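You operate a simulated robot arm through the tools that you are given. There is no shell and no other tool.

The job below is to be done with a simulated robot arm. You get a single attempt, and the scene is never put back.

## Task
Crank up the rewinder's slack web till the pull display reads GOOD.
Fine: mandrel clutch lever out and lay-on lever up for the cranking, lay-on lever down and clutch in after; the press is locked off at the numbering station and stays so.

The check looks at the end state, three seconds after you hand in, the way a careful person would. Anything else that was tipped, shoved, dropped, spilled or broken makes it a failure.

## Robot
A 6-joint arm with a two-finger parallel gripper, fixed in place. Base frame: the origin is at the foot of the arm, x ahead of it, y to its left, z up. Readings come in m, degrees, newtons and seconds.
With the tool pointing down near the work surface it reaches from about 0.1 to 0.54 m from the base axis. Its first joint turns from -66.0 to 66.0 degrees. Payload 2.7 kg.
Tool frame: the origin (TCP) lies between the finger pads and is the grasp point; the fingertips stand 0.023 m ahead of it; z points along the fingers, y is the line along which they close. The gripper opens to 0.094 m. The fingers are 0.038 m wide and 0.01 m thick; the gripper's body (0.054 by 0.096 m) begins 0.039 m behind the TCP.
Orientation is that of the tool frame in the base frame, as a unit quaternion [x, y, z, w]. With the fingers straight down and closing along the base's y, the tool's x points along the base's -x, its y along +y and its z along -z.

## Interface
- The arm moves only by the tool move_arm. Its argument "plan" is text: rows parted by semicolons, each of 6 numbers parted by spaces: the shift along the tool's x, y, z in units of 40 mm (1.0 is 40 mm), then the turn, a rotation vector about the tool's x, y, z in units of 6 degrees (1.0 is 6 degrees). In form: tx ty tz wx wy wz; .... A call has 1 to 20 rows; each row shifts and turns the commanded pose from where the row before left it, along the tool's axes as they then stand. "gripper" is the gripper command, from -1 (fully open) to 1 (shut), values between in proportion, set as the call begins (left out, the last holds). A call with a number of a shift or a turn outside -1 to 1 is refused whole. Rows are played at 5 a second. More than 0.05 m and 8.6 degrees between two rows, or a gripper value outside its range, and nothing of the call is played. Where a pose cannot be reached the arm comes as near as it can. A force on the tool above 60 N (or 10 N above the force at the start of the call, whichever is more), or a blocked arm, ends the call early, and 0.2 s more pass. Each finger travels about 0.045 m/s and halts on what it meets, pressing with about 30 N; the grip force reading is that of the motor and also rises with nothing between the fingers. The clock runs only during rows and for 0.2 s after the last one: add rows that do not move to give the fingers time. It gives the time, the measured TCP pose, the force on the tool (base axes), the opening and the grip force at its end, in the units of the frame above (readings bear some noise), with the torque about the TCP (base axes, N m) and any sound that the robot's microphone picked up, and new pictures: "pictures" is both (left out), scene, wrist or none.
- Cameras (640 x 400 px; columns grow to the right, rows downward): "scene" is fixed at [0.0977, -0.4549, 1.3877]; the picture's right is [0.54, -0.84, 0.00], its down [-0.59, -0.39, -0.71] and it looks along [0.59, 0.39, -0.71] (base axes); focal length 313 px, centre (320, 200). "wrist" rides on the gripper at [0.086, 0.016, -0.074] in the tool frame; the picture's right is [-0.18, 0.98, 0.00], its down [-0.58, -0.11, -0.81] and it looks along [-0.79, -0.15, 0.59] (tool axes); focal length 243 px, centre (320, 200). There is no depth. A picture from a camera that has moved, and an enlarged one, comes with that camera's place and axes in the base frame and with its lens. The place of the scene camera against the robot may be out by one fixed shift of up to 0.018 m in any direction.
- zoom(camera, box): a new picture of the part [left, top, right, bottom] of that camera's present view, enlarged. It takes no simulated time.
- sign_off(): hands the job in; it is judged then, once.

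Nothing tells you positions but the pictures and the camera data. Unless the task says otherwise, let go and move clear before handing in.

The tools are called after "Call:" by a JSON object that holds its "method" and its "body". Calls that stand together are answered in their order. move_arm: Moves the arm, as the interface text tells. Its arguments: {"type":"object","properties":{"plan":{"type":"string"},"gripper":{"type":"number"},"pictures":{"type":"string","enum":["both","scene","wrist","none"]}},"required":["plan"]} The other tools are called the same way: zoom (camera, box) takes an enlarged picture of a part of a camera's view; sign_off () hands the job in.

At the start:

```text
t: 0.0
tool_pos: [0.463, -0.0367, 1.107]
tcp_rot: [0.0, 1.0, 0.0, -0.001]
contact_force: [0.4, 0.1, 0.0]
wrist_torque: [0.01, -0.02, 0.01]
opening: 0.094
finger_force: 0.0
```

scene: 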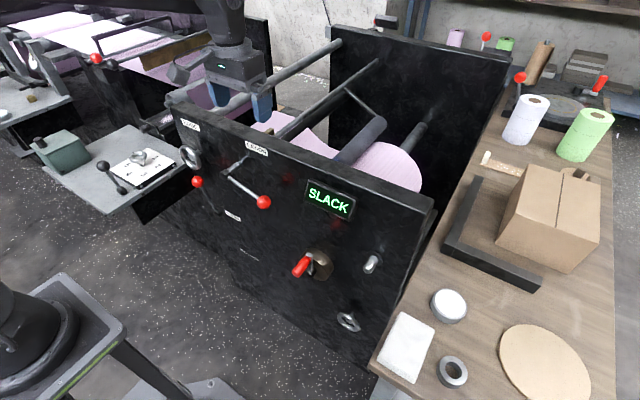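
wrist: 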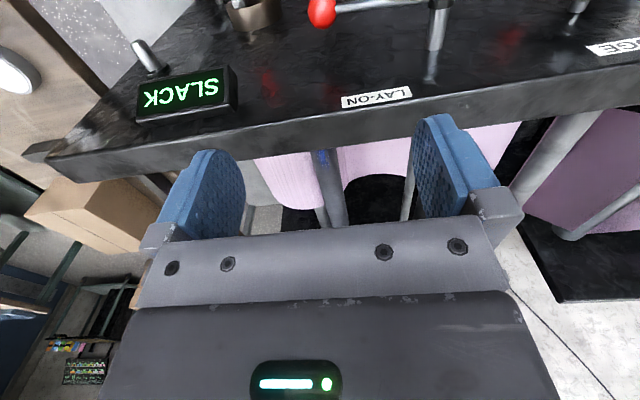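

I see the rewinder's side frame with a SLACK display, red-knobbed levers and a red-handled part near the lower middle. I'll take enlarged views first to identify each control.

Call:
{"method": "zoom", "body": {"camera": "scene", "box": [160, 80, 320, 180]}}

Call:
{"method": "zoom", "body": {"camera": "scene", "box": [160, 160, 320, 260]}}

Call:
{"method": "zoom", "body": {"camera": "scene", "box": [260, 170, 420, 270]}}

Call:
{"method": "zoom", "body": {"camera": "scene", "box": [260, 240, 420, 340]}}

Call:
{"method": "zoom", "body": {"camera": "scene", "box": [20, 120, 180, 220]}}

Call:
{"method": "zoom", "body": {"camera": "wrist", "box": [100, 0, 420, 200]}}

Call:
{"method": "zoom", "body": {"camera": "scene", "box": [440, 20, 640, 145]}}

```text
4.00 times, centred on (240, 130) of scene
camera zoom: at [0.0977, -0.4549, 1.3877], right [0.54, -0.84, 0.0], down [-0.59, -0.39, -0.71], along [0.59, 0.39, -0.71], focal length 1251 px, centre (640, 480)
```

zoom: 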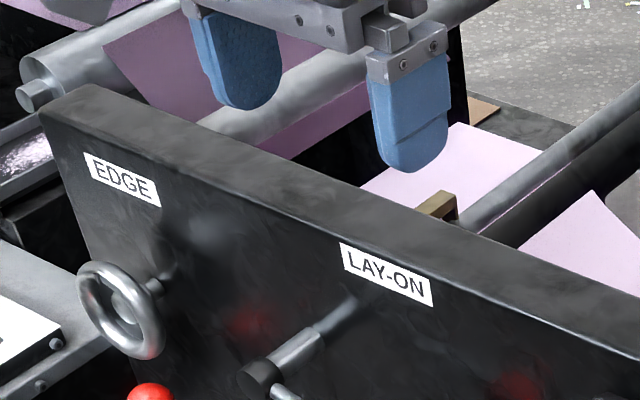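

```text
4.00 times, centred on (240, 210) of scene
camera zoom: at [0.0977, -0.4549, 1.3877], right [0.54, -0.84, 0.0], down [-0.59, -0.39, -0.71], along [0.59, 0.39, -0.71], focal length 1251 px, centre (640, 160)
```

zoom: 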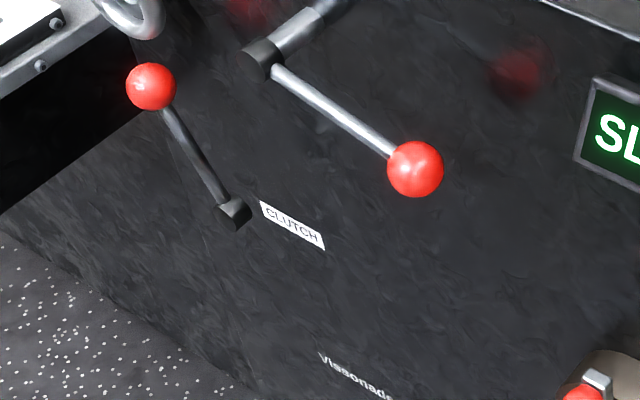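

```text
4.00 times, centred on (340, 220) of scene
camera zoom: at [0.0977, -0.4549, 1.3877], right [0.54, -0.84, 0.0], down [-0.59, -0.39, -0.71], along [0.59, 0.39, -0.71], focal length 1251 px, centre (240, 120)
```

zoom: 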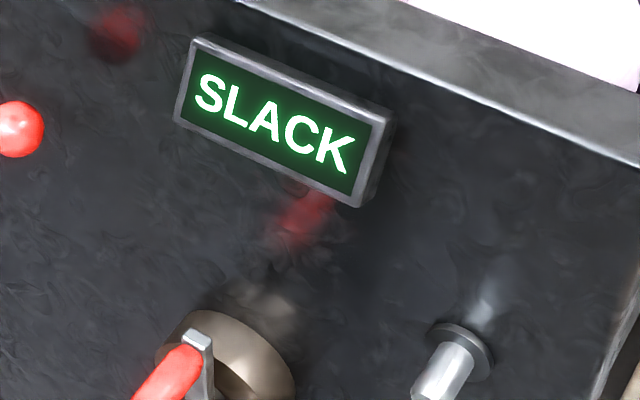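

```text
4.00 times, centred on (340, 290) of scene
camera zoom: at [0.0977, -0.4549, 1.3877], right [0.54, -0.84, 0.0], down [-0.59, -0.39, -0.71], along [0.59, 0.39, -0.71], focal length 1251 px, centre (240, -160)
```

zoom: 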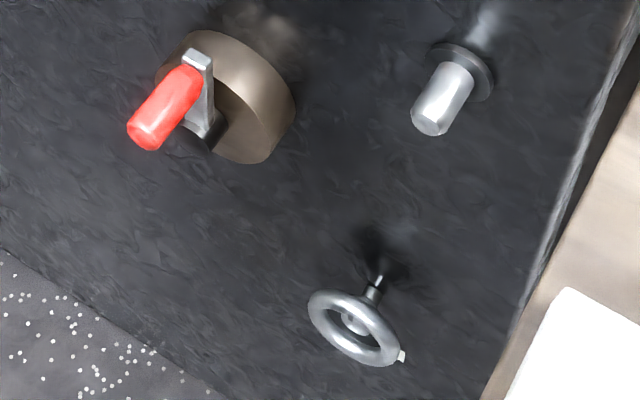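

```text
4.00 times, centred on (100, 170) of scene
camera zoom: at [0.0977, -0.4549, 1.3877], right [0.54, -0.84, 0.0], down [-0.59, -0.39, -0.71], along [0.59, 0.39, -0.71], focal length 1251 px, centre (1200, 320)
```

zoom: 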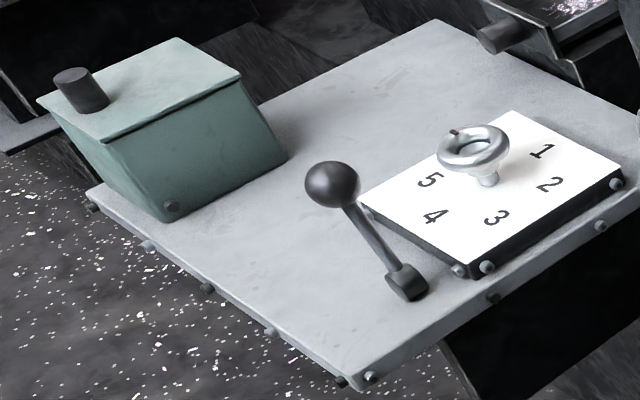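

```text
2.00 times, centred on (260, 100) of wrist
camera zoom: at [0.3768, -0.0208, 1.1801], right [0.18, 0.98, 0.0], down [0.58, -0.11, 0.81], along [0.79, -0.15, -0.59], focal length 485 px, centre (440, 400)
```

zoom: 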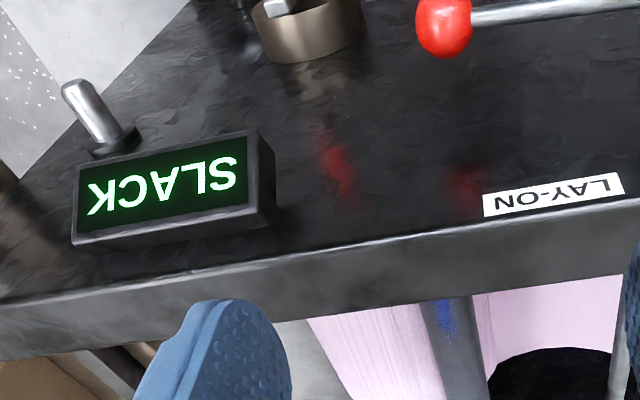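

```text
3.20 times, centred on (540, 82) of scene
camera zoom: at [0.0977, -0.4549, 1.3877], right [0.54, -0.84, 0.0], down [-0.59, -0.39, -0.71], along [0.59, 0.39, -0.71], focal length 1001 px, centre (-384, 576)
```

zoom: 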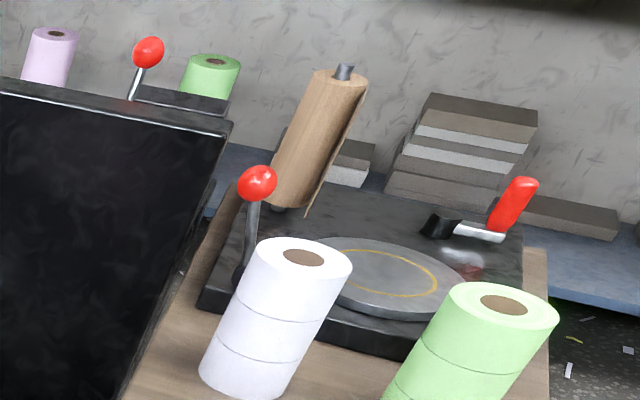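

The lay-on lever (about x 0.48, y 0.09 to -0.04, z 0.85), the clutch lever, the red crank and a rod stand on a panel face near x = 0.53. I'll back the arm off so the wrist camera can look at the panel.

Call:
{"method": "move_arm", "body": {"plan": "1 0 0 0 0 0;1 0 0 0 0 0;1 0 0 0 0 0;1 0 0 0 0 0;1 0 0 0 0 0;0 0 0 0 0 0;0 0 0 0 0 0"}}

```text
t: 1.6
tool_pos: [0.2622, -0.0347, 1.1052]
tcp_rot: [0.0, 1.0, 0.0, 0.001]
contact_force: [0.2, 0.3, -0.1]
wrist_torque: [0.01, 0.02, 0.02]
opening: 0.0941
finger_force: 0.0
camera wrist: at [0.1758, -0.019, 1.1792], right [0.18, 0.98, 0.0], down [0.58, -0.11, 0.81], along [0.79, -0.15, -0.59], focal length 243 px, centre (320, 200)
```

scene: 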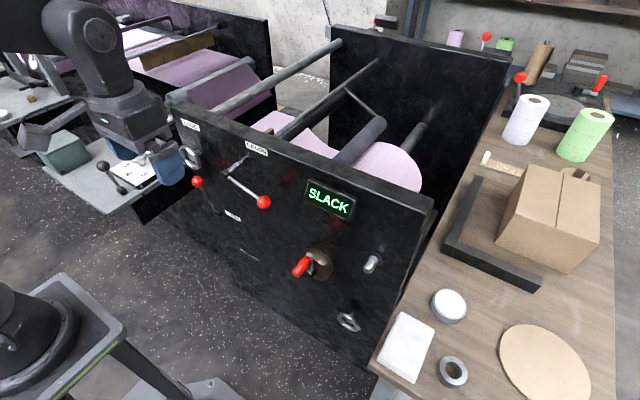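
wrist: 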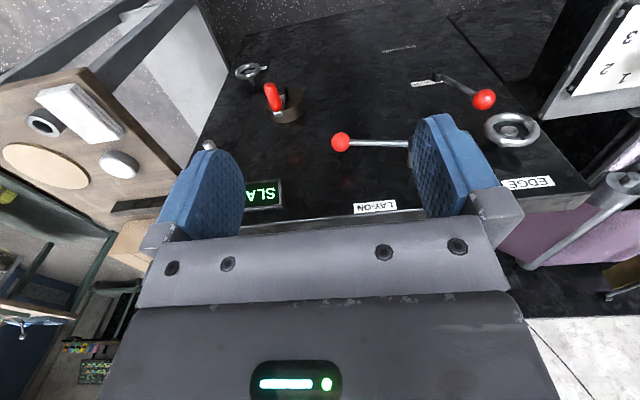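

The panel controls are now visible (upside down) in the wrist view, and the lay-on knob position is confirmed. I'll zoom in on each control.

Call:
{"method": "zoom", "body": {"camera": "wrist", "box": [200, 40, 360, 140]}}

Call:
{"method": "zoom", "body": {"camera": "wrist", "box": [320, 30, 560, 180]}}

Call:
{"method": "zoom", "body": {"camera": "wrist", "box": [180, 120, 340, 220]}}

Call:
{"method": "zoom", "body": {"camera": "scene", "box": [240, 20, 480, 170]}}

```text
4.00 times, centred on (280, 90) of wrist
camera zoom: at [0.1758, -0.019, 1.1792], right [0.18, 0.98, 0.0], down [0.58, -0.11, 0.81], along [0.79, -0.15, -0.59], focal length 970 px, centre (480, 640)
```

zoom: 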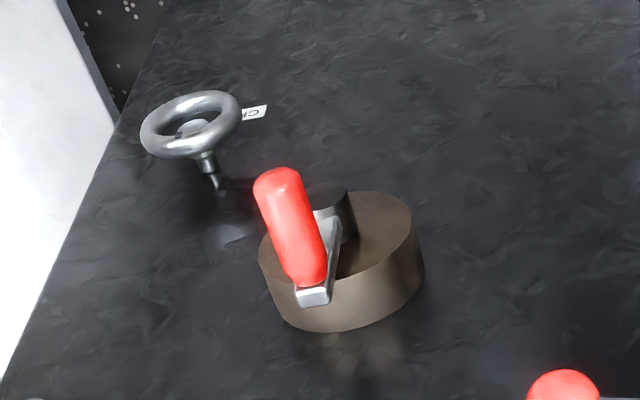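

```text
2.67 times, centred on (440, 105) of wrist
camera zoom: at [0.1758, -0.019, 1.1792], right [0.18, 0.98, 0.0], down [0.58, -0.11, 0.81], along [0.79, -0.15, -0.59], focal length 647 px, centre (0, 453)
```

zoom: 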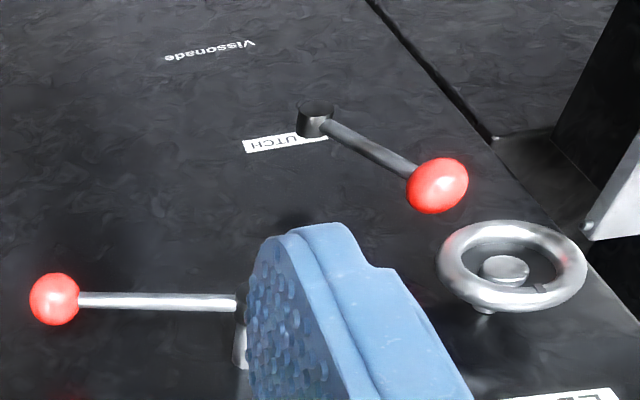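

```text
4.00 times, centred on (260, 170) of wrist
camera zoom: at [0.1758, -0.019, 1.1792], right [0.18, 0.98, 0.0], down [0.58, -0.11, 0.81], along [0.79, -0.15, -0.59], focal length 970 px, centre (560, 320)
```

zoom: 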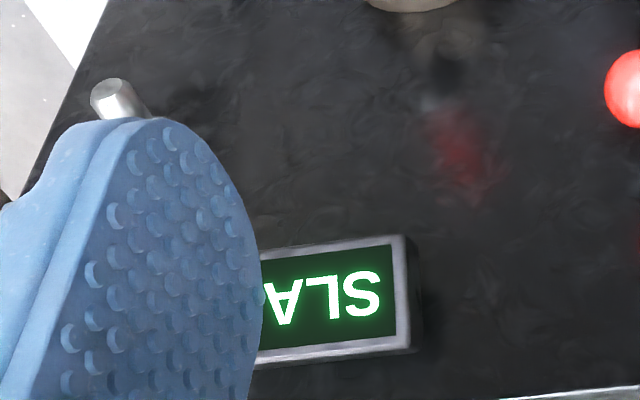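

```text
2.67 times, centred on (360, 95) of scene
camera zoom: at [0.0977, -0.4549, 1.3877], right [0.54, -0.84, 0.0], down [-0.59, -0.39, -0.71], along [0.59, 0.39, -0.71], focal length 834 px, centre (213, 480)
```

zoom: 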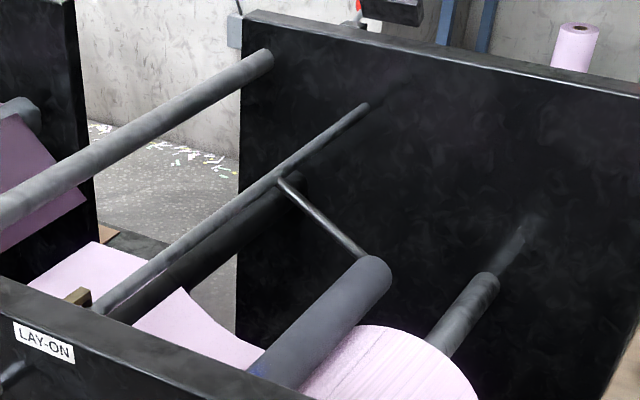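

The clutch lever lies parallel to the panel with its pivot near (0.483, 0.187, 0.645) and its knob near (0.484, 0.237, 0.757). The crank handle points toward me around (0.42–0.48, -0.17, 0.69). Next I'll move left and lower for a closer look at the clutch and lay-on pivots.

Call:
{"method": "move_arm", "body": {"plan": "1 1 1 0 0 0;0.5 1 1 0 0 0;0 1 1 0 0 0;0 1 0.7 0 0 0;0 0.8 0 0 0 0;0 0 0 0 0 0"}}

```text
refused: row 1 steps farther than a row can; nothing moved
```

Call:
{"method": "move_arm", "body": {"plan": "0.7 0.7 0.5 0 0 0;0.7 0.7 0.5 0 0 0;0.1 0.8 0.7 0 0 0;0 0.8 0.7 0 0 0;0 0.8 0.7 0 0 0;0 0.8 0.7 0 0 0;0 0.4 0 0 0 0;0 0 0 0 0 0"}}

```text
t: 3.4
tool_pos: [0.2025, 0.1646, 0.952]
tcp_rot: [0.0, 1.0, 0.0, 0.0]
contact_force: [-0.2, 0.1, 0.1]
wrist_torque: [-0.02, -0.05, -0.02]
opening: 0.0941
finger_force: 0.1
camera wrist: at [0.1161, 0.1801, 1.0265], right [0.18, 0.98, 0.0], down [0.58, -0.11, 0.81], along [0.79, -0.15, -0.59], focal length 243 px, centre (320, 200)
```

scene: 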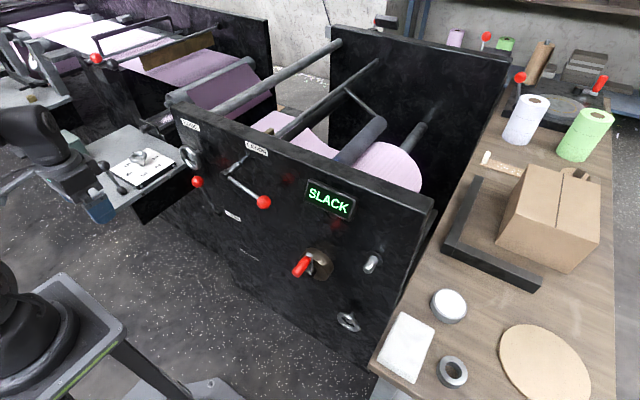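
wrist: 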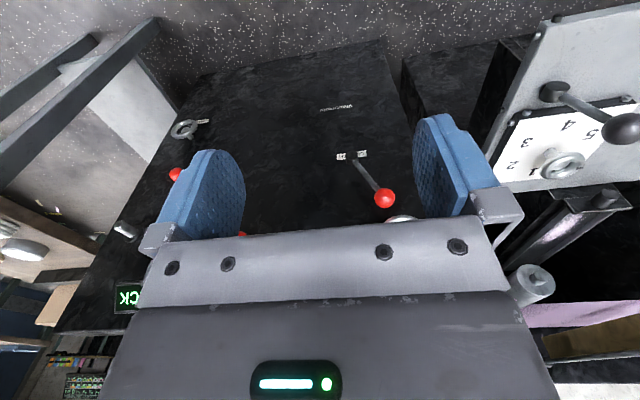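

Call:
{"method": "zoom", "body": {"camera": "wrist", "box": [300, 130, 412, 200]}}

Call:
{"method": "zoom", "body": {"camera": "wrist", "box": [150, 80, 230, 130]}}

Call:
{"method": "zoom", "body": {"camera": "scene", "box": [180, 170, 260, 220]}}

Call:
{"method": "zoom", "body": {"camera": "scene", "box": [280, 240, 360, 290]}}

Call:
{"method": "zoom", "body": {"camera": "scene", "box": [210, 140, 290, 190]}}

```text
5.71 times, centred on (356, 165) of wrist
camera zoom: at [0.1161, 0.1801, 1.0265], right [0.18, 0.98, 0.0], down [0.58, -0.11, 0.81], along [0.79, -0.15, -0.59], focal length 1386 px, centre (114, 400)
```

zoom: 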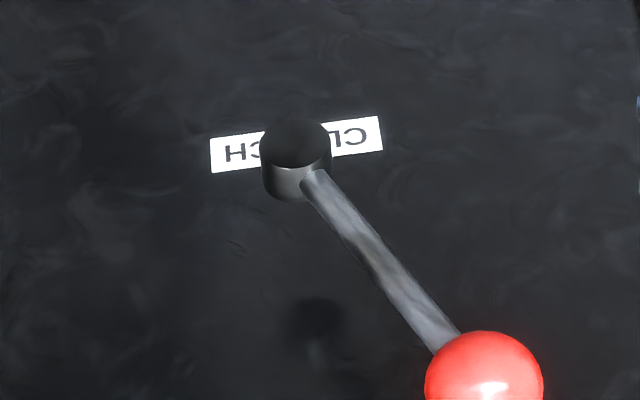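

```text
8.00 times, centred on (190, 105) of wrist
camera zoom: at [0.1161, 0.1801, 1.0265], right [0.18, 0.98, 0.0], down [0.58, -0.11, 0.81], along [0.79, -0.15, -0.59], focal length 1941 px, centre (1360, 960)
```

zoom: 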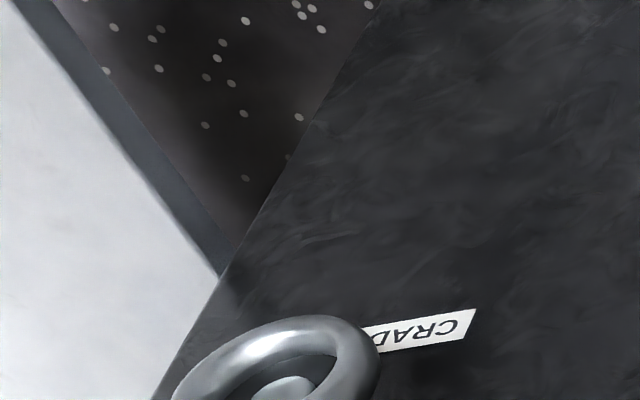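

```text
8.00 times, centred on (220, 195) of scene
camera zoom: at [0.0977, -0.4549, 1.3877], right [0.54, -0.84, 0.0], down [-0.59, -0.39, -0.71], along [0.59, 0.39, -0.71], focal length 2502 px, centre (1120, 240)
```

zoom: 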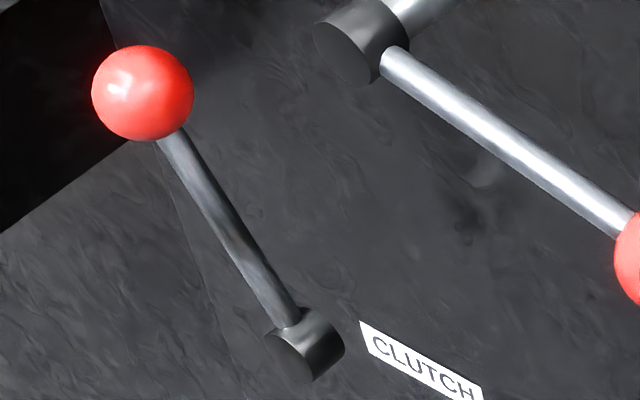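

```text
8.00 times, centred on (320, 265) of scene
camera zoom: at [0.0977, -0.4549, 1.3877], right [0.54, -0.84, 0.0], down [-0.59, -0.39, -0.71], along [0.59, 0.39, -0.71], focal length 2502 px, centre (320, -320)
```

zoom: 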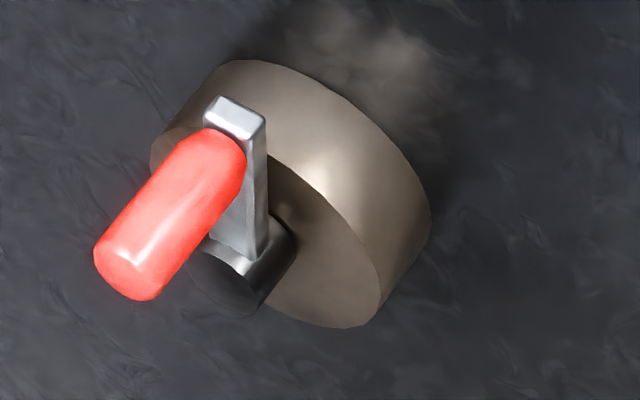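

```text
8.00 times, centred on (250, 165) of scene
camera zoom: at [0.0977, -0.4549, 1.3877], right [0.54, -0.84, 0.0], down [-0.59, -0.39, -0.71], along [0.59, 0.39, -0.71], focal length 2502 px, centre (880, 480)
```

zoom: 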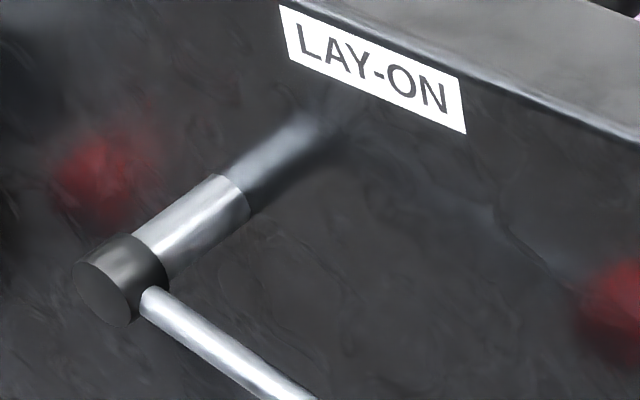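

The CLUTCH and LAY-ON levers pivot about axes normal to the panel, and the small wheel at lower right is labelled "CRAD…", so I leave it alone. I'll tilt the tool 45° forward to look straight at the panel and have a better reach.

Call:
{"method": "move_arm", "body": {"plan": "0 0 0 0 -0.9375 0;0 0 0 0 -0.9375 0;0 0 0 0 -0.9375 0;0 0 0 0 -0.9375 0;0 0 0 0 -0.9375 0;0 0 0 0 -0.9375 0;0 0 0 0 -0.9375 0;0 0 0 0 -0.9375 0;0 0 0 0 0 0", "gripper": 1}}

```text
t: 5.4
tool_pos: [0.2616, 0.2392, 0.995]
tcp_rot: [0.0, 0.924, -0.001, 0.383]
contact_force: [-0.2, 1.1, -0.1]
wrist_torque: [0.05, 0.03, -0.01]
opening: 0.0001
finger_force: 29.6
out of reach, approached as far as the arm can: row 2, 3, 4, 5, 6, 7, 8
camera wrist: at [0.1485, 0.2547, 0.9859], right [0.13, 0.98, 0.13], down [-0.16, -0.11, 0.98], along [0.98, -0.15, 0.14], focal length 243 px, centre (320, 200)
```

scene: 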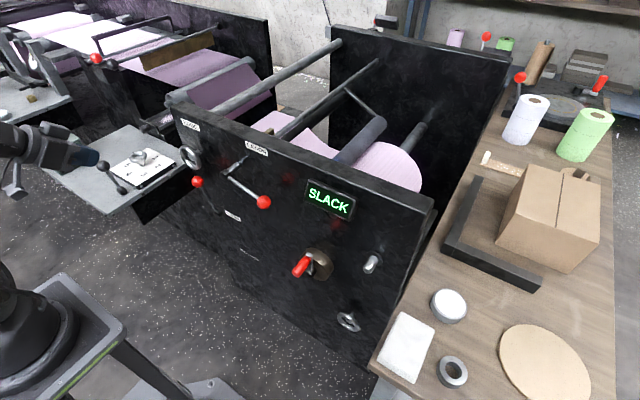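
wrist: 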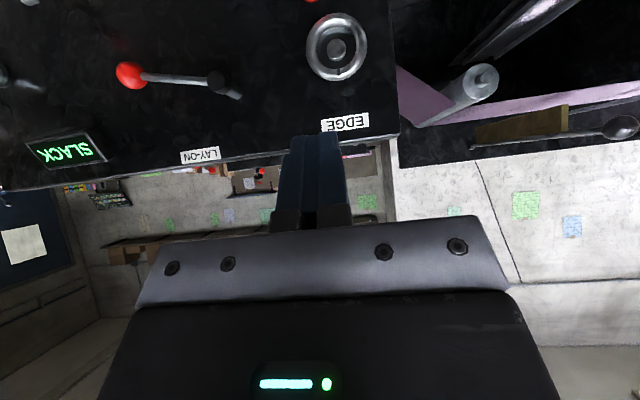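

The fingers are closed and the tool is tilted 45°; the arm settled at about (0.26, 0.24, 0.995) because the commanded pose was too close to the base. I'll move forward a bit and check where the command actually stands.

Call:
{"method": "move_arm", "body": {"plan": "0 0 1 0 0 0;0 0 1 0 0 0;0 0 1 0 0 0;0 0 0 0 0 0", "pictures": "wrist"}}

```text
t: 6.4
tool_pos: [0.347, 0.2386, 0.908]
tcp_rot: [0.0, 0.924, 0.0, 0.383]
contact_force: [0.0, 0.3, -0.7]
wrist_torque: [-0.02, -0.01, -0.01]
opening: 0.0002
finger_force: 30.2
camera wrist: at [0.2336, 0.2539, 0.8998], right [0.13, 0.98, 0.13], down [-0.16, -0.11, 0.98], along [0.98, -0.15, 0.14], focal length 243 px, centre (320, 200)
```

wrist: 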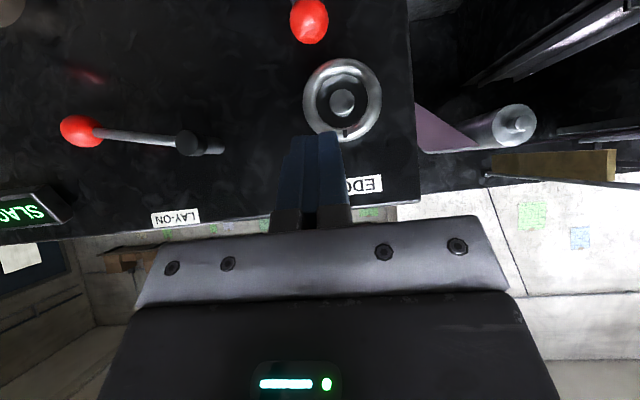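

The command tracks the measured pose. I'll go down and then forward to place the closed fingers to the left of the clutch lever rod, at about (0.46, 0.262, 0.70).

Call:
{"method": "move_arm", "body": {"plan": "0.7 0.3 0.7 0 0 0;0.7 0.3 0.7 0 0 0;0.28 0 0.28 0 0 0;0 0 1 0 0 0;0 0 1 0 0 0;0 0 0 0 0 0;0 0 0 0 0 0"}}

```text
t: 8.0
tool_pos: [0.4072, 0.2693, 0.7636]
tcp_rot: [0.002, 0.924, -0.002, 0.383]
contact_force: [0.0, 0.2, 0.3]
wrist_torque: [0.0, 0.01, -0.02]
opening: 0.0
finger_force: 30.3
out of reach, approached as far as the arm can: row 3
camera wrist: at [0.2942, 0.2848, 0.755], right [0.13, 0.98, 0.13], down [-0.16, -0.11, 0.98], along [0.98, -0.15, 0.14], focal length 243 px, centre (320, 200)
```

scene: 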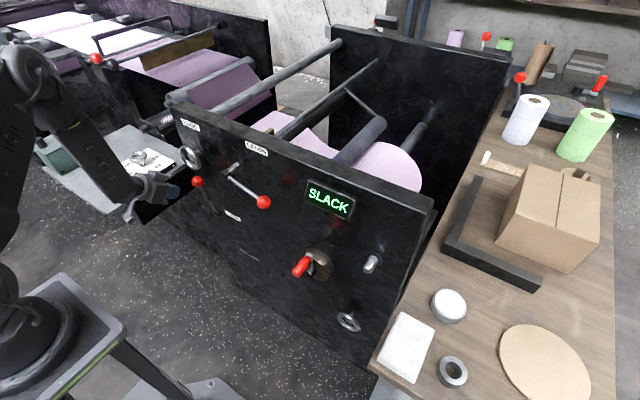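
wrist: 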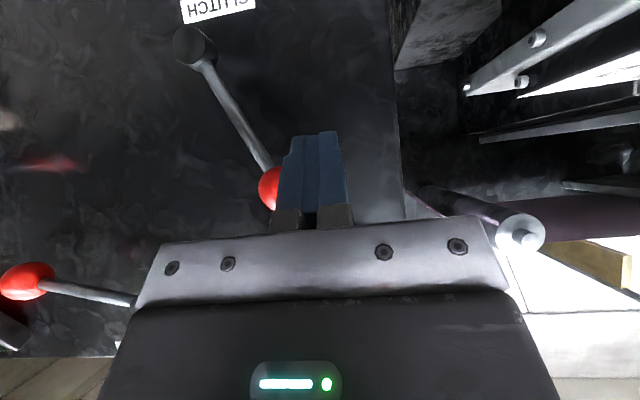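

I'm left of the clutch knob. I'll slide in along the fingers and then nudge toward -y until the finger meets the rod.

Call:
{"method": "move_arm", "body": {"plan": "0 0 0.9 0 0 0;0 0 0.9 0 0 0;0 -0.3 0 0 0 0;0 -0.3 0 0 0 0;0 -0.3 0 0 0 0;0 0 0 0 0 0"}}

```text
t: 9.4
tool_pos: [0.4575, 0.2358, 0.7141]
tcp_rot: [-0.005, 0.924, -0.004, 0.382]
contact_force: [-38.3, 15.6, 27.8]
wrist_torque: [-1.44, -2.6, -0.58]
opening: 0.0001
finger_force: 29.9
camera wrist: at [0.344, 0.2516, 0.705], right [0.12, 0.98, 0.12], down [-0.16, -0.1, 0.98], along [0.98, -0.14, 0.14], focal length 243 px, centre (320, 200)
```

scene: 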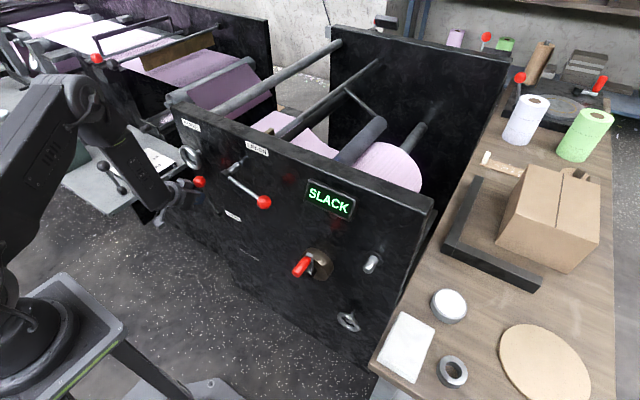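
wrist: 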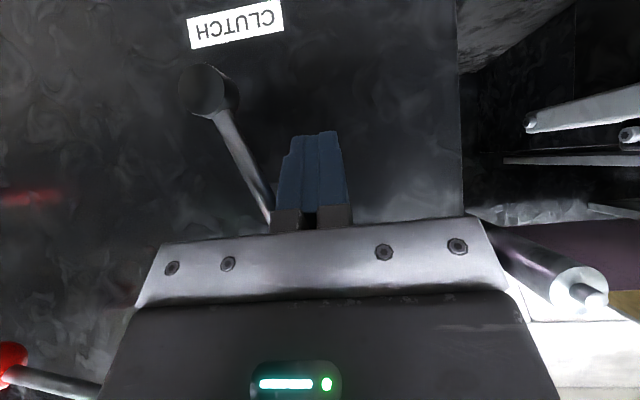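

The reaction points to the gripper body touching the clutch knob, and re-triangulating with the wrist views puts the knob at (0.474, 0.229, 0.769). I'll back off, then come in at knob height so that only the finger side touches it.

Call:
{"method": "move_arm", "body": {"plan": "0 0 -0.9 0 0 0;0 0.4 -0.9 0 0 0;0 0.4 0 0 0 0;0 0 0 0 0 0"}}

```text
t: 10.4
tool_pos: [0.4144, 0.2711, 0.7667]
tcp_rot: [0.002, 0.924, -0.001, 0.383]
contact_force: [-0.4, -0.3, 0.2]
wrist_torque: [-0.02, -0.03, 0.03]
opening: 0.0
finger_force: 30.4
out of reach, approached as far as the arm can: row 1
camera wrist: at [0.2997, 0.2873, 0.7582], right [0.13, 0.98, 0.13], down [-0.16, -0.11, 0.98], along [0.98, -0.15, 0.14], focal length 243 px, centre (320, 200)
```

scene: 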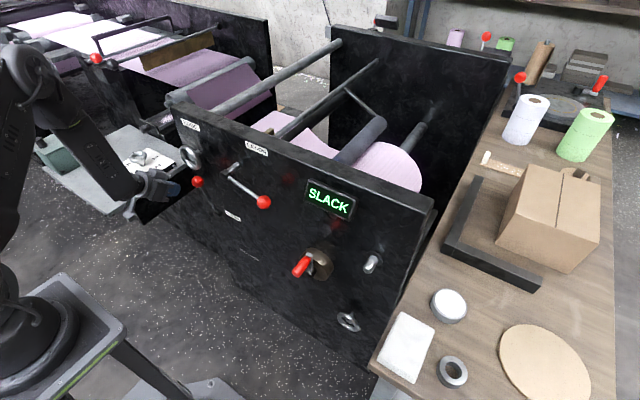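
wrist: 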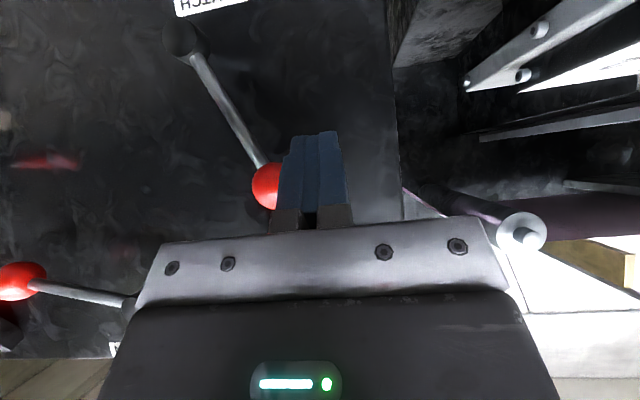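

The lever hasn't moved. I'll go straight forward 0.05 m, then push the knob to -y.

Call:
{"method": "move_arm", "body": {"plan": "-0.45 0 0.45 0 0 0;-0.45 0 0.45 0 0 0;0 -0.3 0 0 0 0;0 -0.3 0 0 0 0;0 -0.3 0 0 0 0;0 -0.2 0 0 0 0"}}

```text
t: 11.8
tool_pos: [0.4668, 0.2263, 0.7679]
tcp_rot: [0.0, 0.924, -0.001, 0.382]
contact_force: [0.6, 2.6, -0.3]
wrist_torque: [-0.02, 0.03, 0.02]
opening: 0.0004
finger_force: 30.3
camera wrist: at [0.3539, 0.2421, 0.7584], right [0.13, 0.98, 0.13], down [-0.16, -0.11, 0.98], along [0.98, -0.15, 0.14], focal length 243 px, centre (320, 200)
```

scene: 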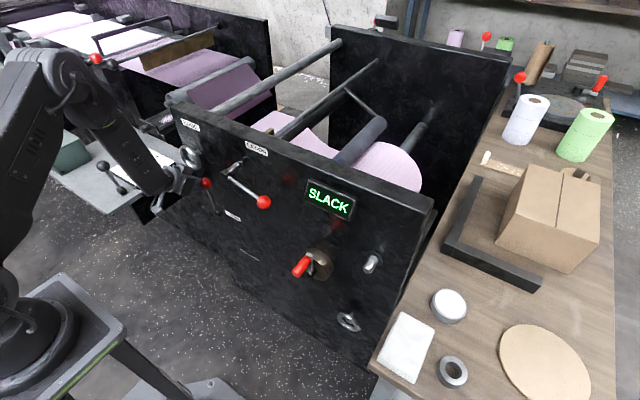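
wrist: 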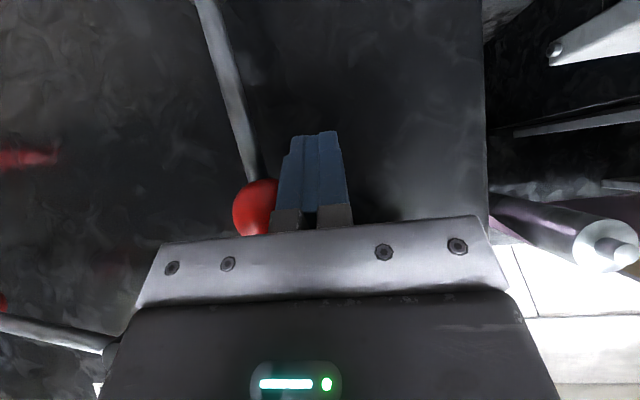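

The clutch lever swings toward -y with only about 2.6 N. I'll keep pushing.

Call:
{"method": "move_arm", "body": {"plan": "0 -0.4 0 0 0 0;0 -0.4 0 0 0 0;0 -0.4 0 0 0 0;0 -0.3 0 0 0 0;0 0 0 0 0 0"}}

```text
t: 13.0
tool_pos: [0.4757, 0.174, 0.7724]
tcp_rot: [0.0, 0.925, -0.005, 0.381]
contact_force: [0.0, 0.9, 0.2]
wrist_torque: [-0.01, -0.02, 0.0]
opening: 0.0003
finger_force: 30.4
out of reach, approached as far as the arm can: row 3, 4
camera wrist: at [0.3631, 0.1905, 0.7638], right [0.13, 0.98, 0.12], down [-0.16, -0.1, 0.98], along [0.98, -0.15, 0.14], focal length 243 px, centre (320, 200)
```

scene: 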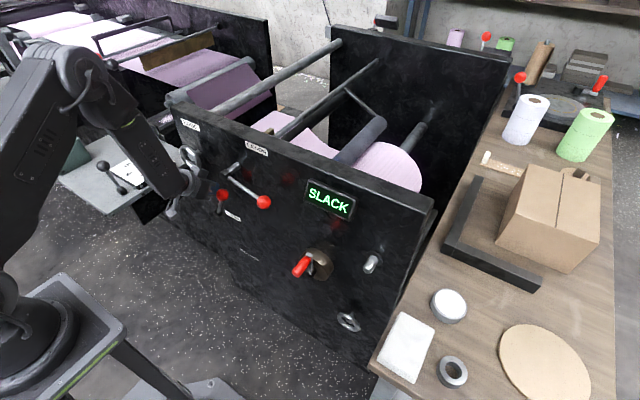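
wrist: 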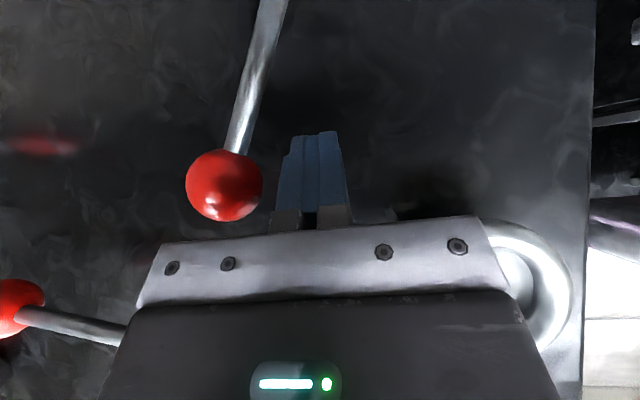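

The clutch toggled over to the right and snapped away from the finger, so it should now be out. Next I'll retract while easing the tilt to 30°, then get ready to lift the lay-on lever from below.

Call:
{"method": "move_arm", "body": {"plan": "0 0.2 -0.7 0 0 0;0 0 -0.7 0 0.5 0;0 0 -0.7 0 0.5 0;0 0 -0.7 0 0.5 0;0 0 -0.7 0 0.5 0;0 0 0 0 0.5 0;0 0 0 0 0 0"}}

```text
t: 14.6
tool_pos: [0.3848, 0.1832, 0.8789]
tcp_rot: [0.0, 0.966, 0.0, 0.258]
contact_force: [0.7, 0.0, 0.5]
wrist_torque: [-0.04, -0.03, 0.0]
opening: 0.0001
finger_force: 29.8
camera wrist: at [0.2725, 0.1999, 0.9003], right [0.16, 0.98, 0.09], down [0.1, -0.11, 0.99], along [0.98, -0.15, -0.12], focal length 243 px, centre (320, 200)
```

scene: 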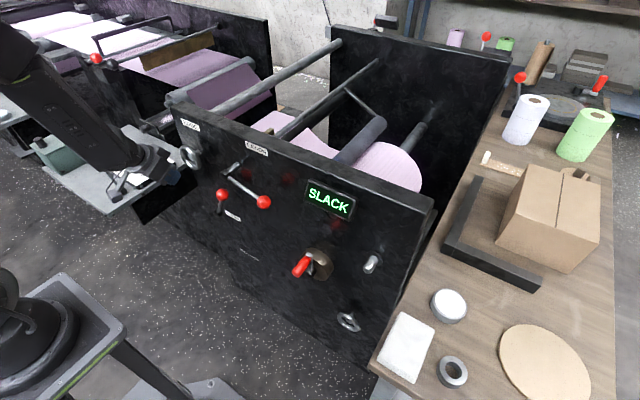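
wrist: 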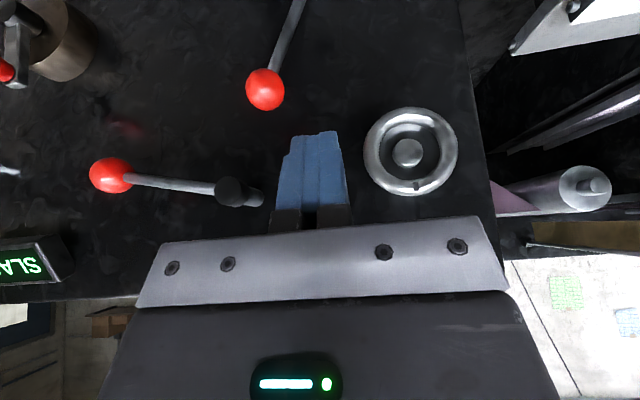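

All clear of the levers now. I'll move over to y ≈ 0 and down to z ≈ 0.79, in front of and below the lay-on rod.

Call:
{"method": "move_arm", "body": {"plan": "0.113 -0.7625 0.363 0 0 0;0.113 -0.7625 0.363 0 0 0;0.113 -0.7625 0.363 0 0 0;0.113 -0.7625 0.363 0 0 0;0.113 -0.7625 0.363 0 0 0;0.113 -0.7625 0.363 0 0 0;0 0 0 0 0 0"}}

```text
t: 16.2
tool_pos: [0.4078, 0.0939, 0.8013]
tcp_rot: [0.002, 0.967, -0.012, 0.256]
contact_force: [1.1, -0.6, 0.2]
wrist_torque: [0.02, 0.0, -0.01]
opening: 0.0002
finger_force: 30.0
out of reach, approached as far as the arm can: row 4, 5, 6
camera wrist: at [0.2961, 0.1105, 0.8232], right [0.17, 0.98, 0.07], down [0.1, -0.09, 0.99], along [0.98, -0.16, -0.12], focal length 243 px, centre (320, 200)
```

scene: 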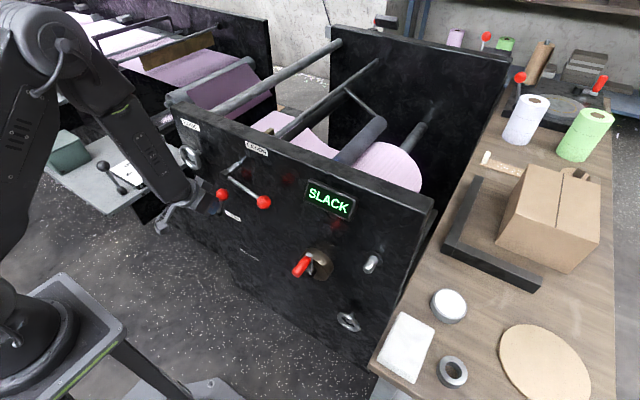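
wrist: 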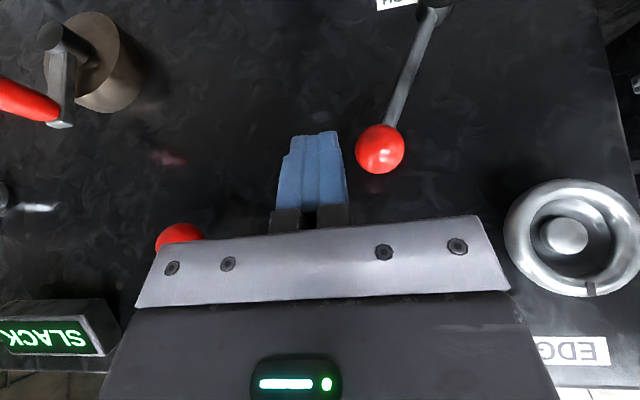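

The 30° tilt has an inner reach limit of about 0.42 m, but the final spot lies outside that. I'll go forward slightly, then over to y ≈ 0 at z ≈ 0.79, keeping below the rod.

Call:
{"method": "move_arm", "body": {"plan": "-0.4 0 0.45 0 0 0;0 -0.6 0 0 0 0;0 -0.6 0 0 0 0;0 -0.6 0 0 0 0;0 -0.55 0 0 0 0;0 0 0 0 0 0"}}

```text
t: 17.6
tool_pos: [0.4306, 0.086, 0.8017]
tcp_rot: [0.006, 0.972, -0.035, 0.232]
contact_force: [0.8, 0.8, 0.0]
wrist_torque: [0.01, 0.03, -0.02]
opening: 0.0002
finger_force: 29.6
out of reach, approached as far as the arm can: row 1, 2, 3, 4, 5
camera wrist: at [0.321, 0.1076, 0.8269], right [0.19, 0.98, 0.02], down [0.15, -0.05, 0.99], along [0.97, -0.19, -0.16], focal length 243 px, centre (320, 200)
```

scene: 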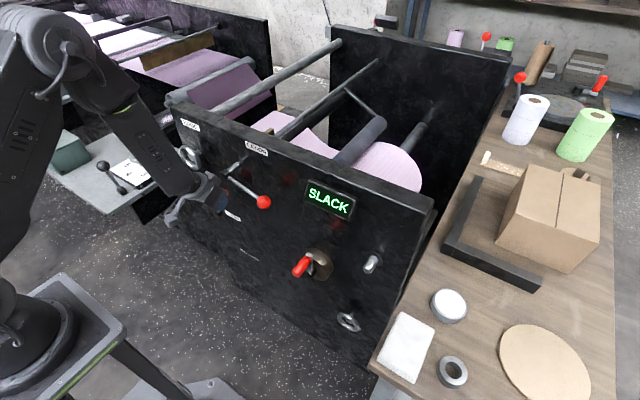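
wrist: 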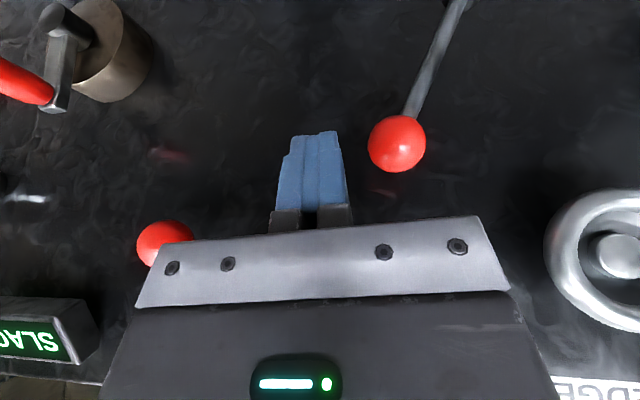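

The wrist can't pitch that far up this low, so the arm traded some orientation. I'll set a 25° tilt, square the tool up again and slide to y ≈ 0 in front of the lay-on rod.

Call:
{"method": "move_arm", "body": {"plan": "0 0 0 -0.68 0.31 0.03;0 -0.54 0 0 0 0;0 -0.54 0 0 0 0;0 -0.54 0 0 0 0;0 -0.53 0 0 0 0;0 0 0 0 0 0"}}

```text
t: 19.0
tool_pos: [0.4302, 0.0959, 0.8102]
tcp_rot: [0.011, 0.971, 0.001, 0.238]
contact_force: [0.4, 0.0, -0.3]
wrist_torque: [0.04, 0.0, 0.01]
opening: 0.0002
finger_force: 29.6
out of reach, approached as far as the arm can: row 1, 2, 3, 4, 5
camera wrist: at [0.3193, 0.1135, 0.837], right [0.18, 0.98, 0.09], down [0.14, -0.12, 0.98], along [0.97, -0.16, -0.16], focal length 243 px, centre (320, 200)
```

scene: 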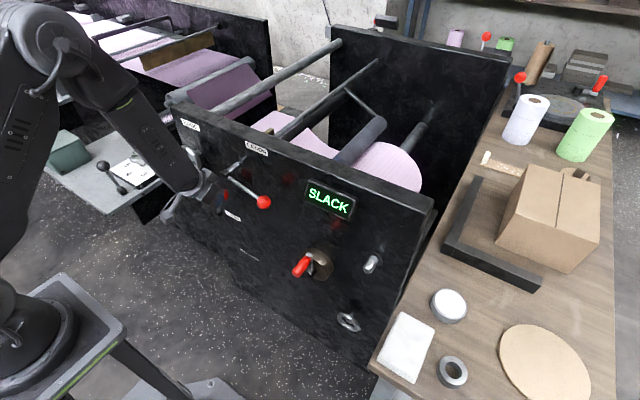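
wrist: 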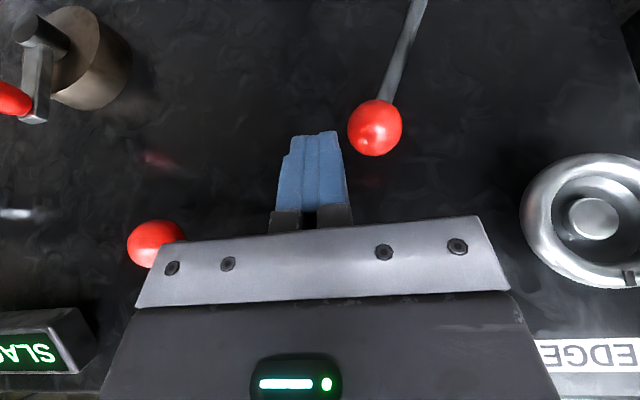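

The sticking looks like a wrist singularity where the tool lines up with the forearm, so I'll use steeper tool angles at this height. My new plan for the lay-on lever is to grip its ball knob front to back, with the tool rolled 90° and tilted about 15°. First I'll retreat up and ease the tilt.

Call:
{"method": "move_arm", "body": {"plan": "0 0 -0.7 0 0.6 0;0 0 -0.8 0 0.7 0;0 0 -0.8 0 0.7 0;0 0 -0.8 0 0 0;0 0 -0.8 0 0 0;0 0 0 0 0 0"}}

```text
t: 20.4
tool_pos: [0.3764, 0.0822, 0.9529]
tcp_rot: [-0.002, 0.991, 0.006, 0.135]
contact_force: [0.0, -0.3, -0.3]
wrist_torque: [-0.01, -0.03, -0.04]
opening: 0.0
finger_force: 29.7
out of reach, approached as far as the arm can: row 1, 3, 4
camera wrist: at [0.274, 0.0973, 1.0022], right [0.17, 0.98, 0.06], down [0.35, -0.12, 0.93], along [0.92, -0.14, -0.36], focal length 243 px, centre (320, 200)
```

scene: 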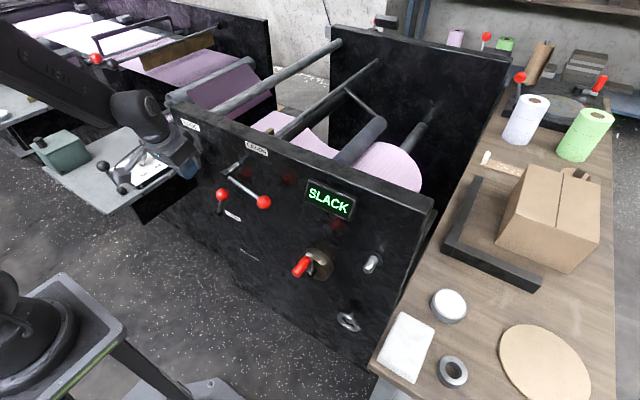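
wrist: 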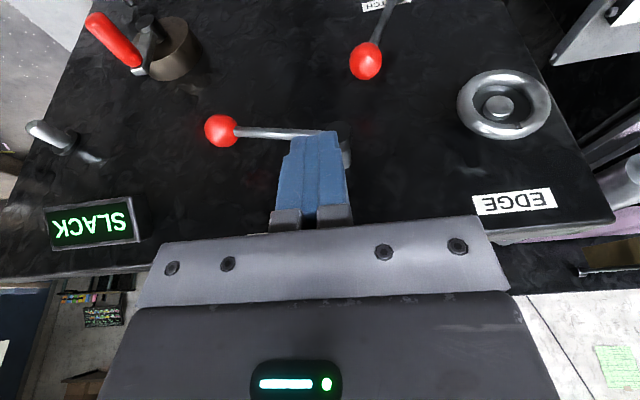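

The arm is back in a bent-wrist configuration, with the tool tilted about 15° and clear of everything. I'll roll the tool 90° and half-open the fingers so they close front to back.

Call:
{"method": "move_arm", "body": {"plan": "0 0 0 0 0 1;0 0 0 0 0 1;0 0 0 0 0 1;0 0 0 0 0 1;0 0 0 0 0 1;0 0 0 0 0 1;0 0 0 0 0 1;0 0 0 0 0 1;0 0 0 0 0 1;0 0 0 0 0 1;0 0 0 0 0 1;0 0 0 0 0 1;0 0 0 0 0 1;0 0 0 0 0 1;0 0 0 0 0 1;0 0 0 0 0 0", "gripper": -0.06}}

```text
t: 23.8
tool_pos: [0.3756, 0.0843, 0.9518]
tcp_rot: [0.701, 0.701, 0.1, 0.091]
contact_force: [-0.1, 0.7, 0.0]
wrist_torque: [0.0, -0.01, -0.01]
opening: 0.0497
finger_force: 0.0
camera wrist: at [0.3713, 0.1689, 1.0298], right [0.95, -0.19, 0.26], down [-0.32, -0.59, 0.74], along [0.02, -0.78, -0.62], focal length 243 px, centre (320, 200)
```

scene: 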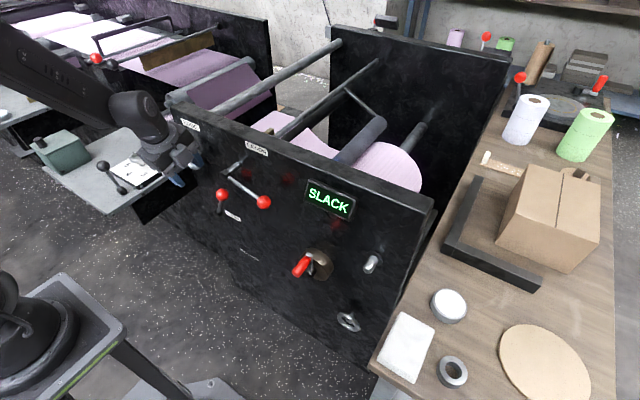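
wrist: 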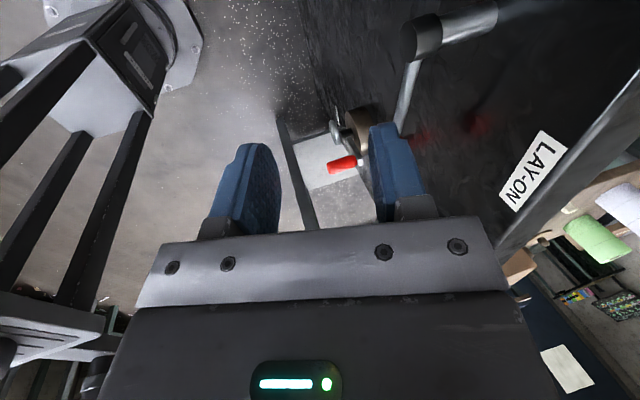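

The gripper now closes front to back and the camera sits on the +y side. I'll move above the lay-on knob to about (0.45, -0.037, 0.924).

Call:
{"method": "move_arm", "body": {"plan": "-0.757 0 0 0 0 0;-0.757 0 0 0 0 0;-0.757 0 0 0 0 0;-0.757 0 0 0 0 0;0 0.81 0.58 0 0 0;0 0.81 0.58 0 0 0;0 0 0 0 0 0"}}

```text
t: 25.4
tool_pos: [0.45, -0.0391, 0.9221]
tcp_rot: [0.7, 0.701, 0.1, 0.09]
contact_force: [-0.8, 0.0, 0.1]
wrist_torque: [-0.01, -0.01, 0.02]
opening: 0.0499
finger_force: 0.0
camera wrist: at [0.4455, 0.0465, 0.9999], right [0.95, -0.18, 0.26], down [-0.32, -0.59, 0.74], along [0.02, -0.78, -0.62], focal length 243 px, centre (320, 200)
```

scene: 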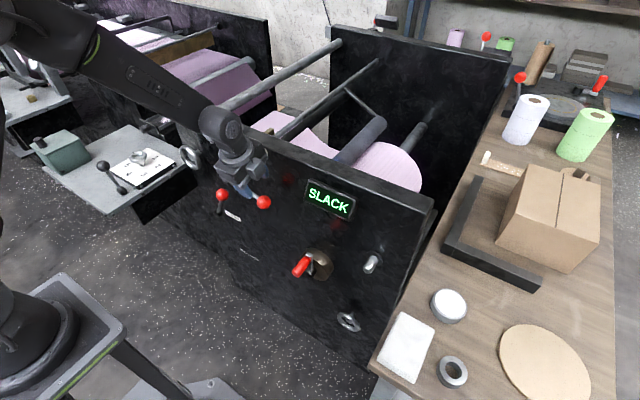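
wrist: 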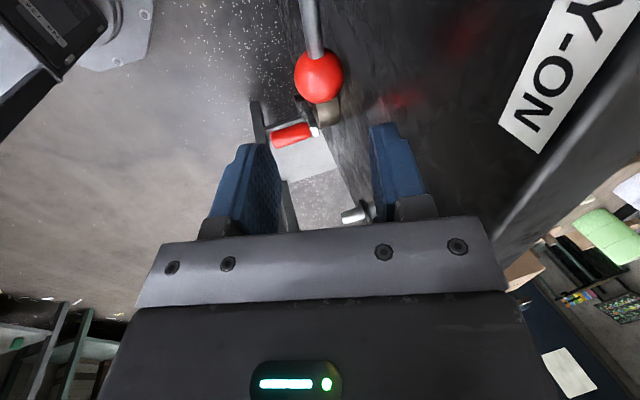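

The knob is centred between the fingers. I'll advance about 0.097 m along the fingers, then close.

Call:
{"method": "move_arm", "body": {"plan": "0 0 0.6 0 0 0;0 0 0.6 0 0 0;0 0 0.6 0 0 0;0 0 0.6 0 0 0;0 0 0 0 0 0"}}

Call:
{"method": "move_arm", "body": {"plan": "0 0 0 0 0 0;0 0 0 0 0 0;0 0 0 0 0 0;0 0 0 0 0 0;0 0 0 0 0 0", "gripper": 1}}

```text
t: 26.6
tool_pos: [0.4752, -0.0368, 0.8304]
tcp_rot: [0.7, 0.701, 0.1, 0.09]
contact_force: [0.3, -0.9, 0.0]
wrist_torque: [-0.02, -0.01, -0.03]
opening: 0.0497
finger_force: 0.0
camera wrist: at [0.4712, 0.0491, 0.908], right [0.95, -0.18, 0.26], down [-0.32, -0.59, 0.74], along [0.02, -0.78, -0.62], focal length 243 px, centre (320, 200)
```

scene: 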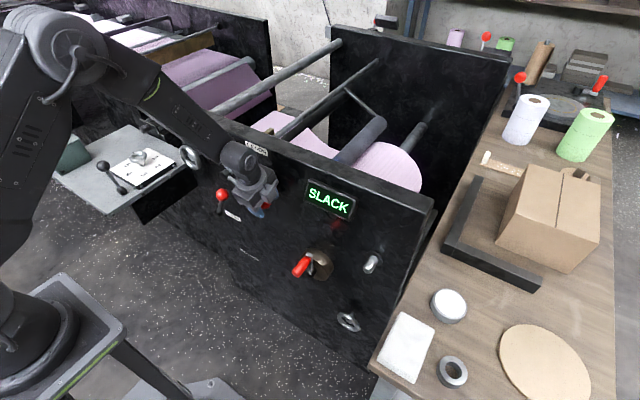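
wrist: 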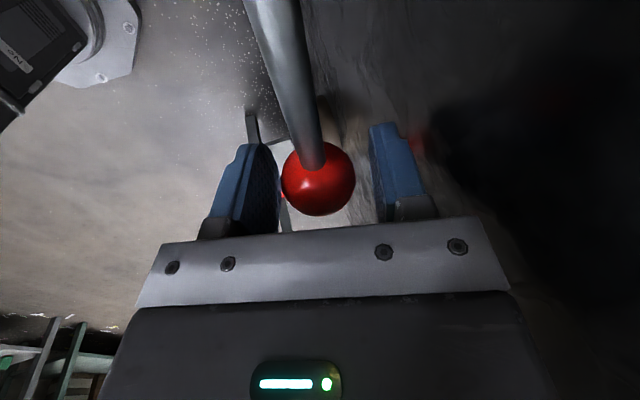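

```text
t: 27.8
tool_pos: [0.4751, -0.0364, 0.8298]
tcp_rot: [0.7, 0.701, 0.1, 0.089]
contact_force: [-4.5, 0.7, -2.1]
wrist_torque: [-0.21, -0.02, -0.02]
opening: 0.0355
finger_force: 45.2
camera wrist: at [0.4707, 0.049, 0.9078], right [0.95, -0.19, 0.26], down [-0.32, -0.59, 0.74], along [0.02, -0.78, -0.62], focal length 243 px, centre (320, 200)
```

scene: 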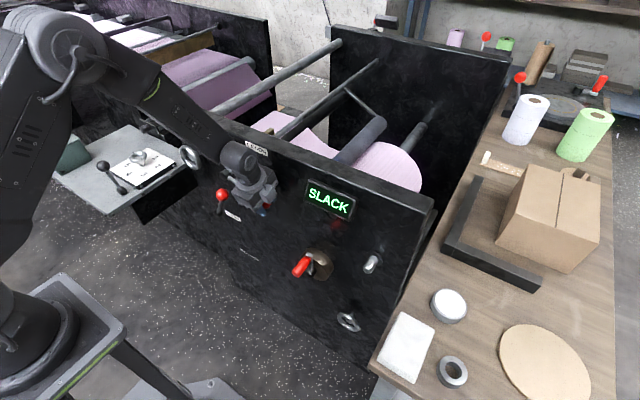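
wrist: 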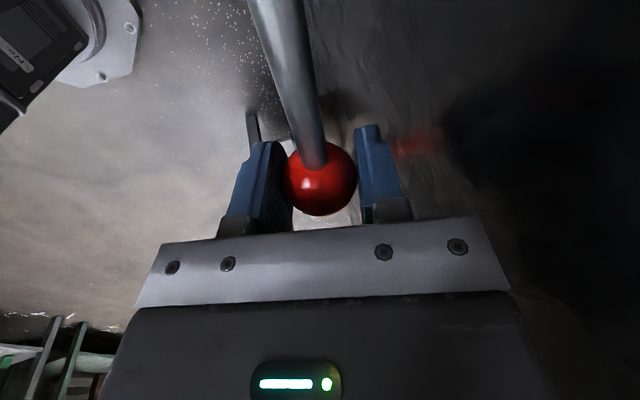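

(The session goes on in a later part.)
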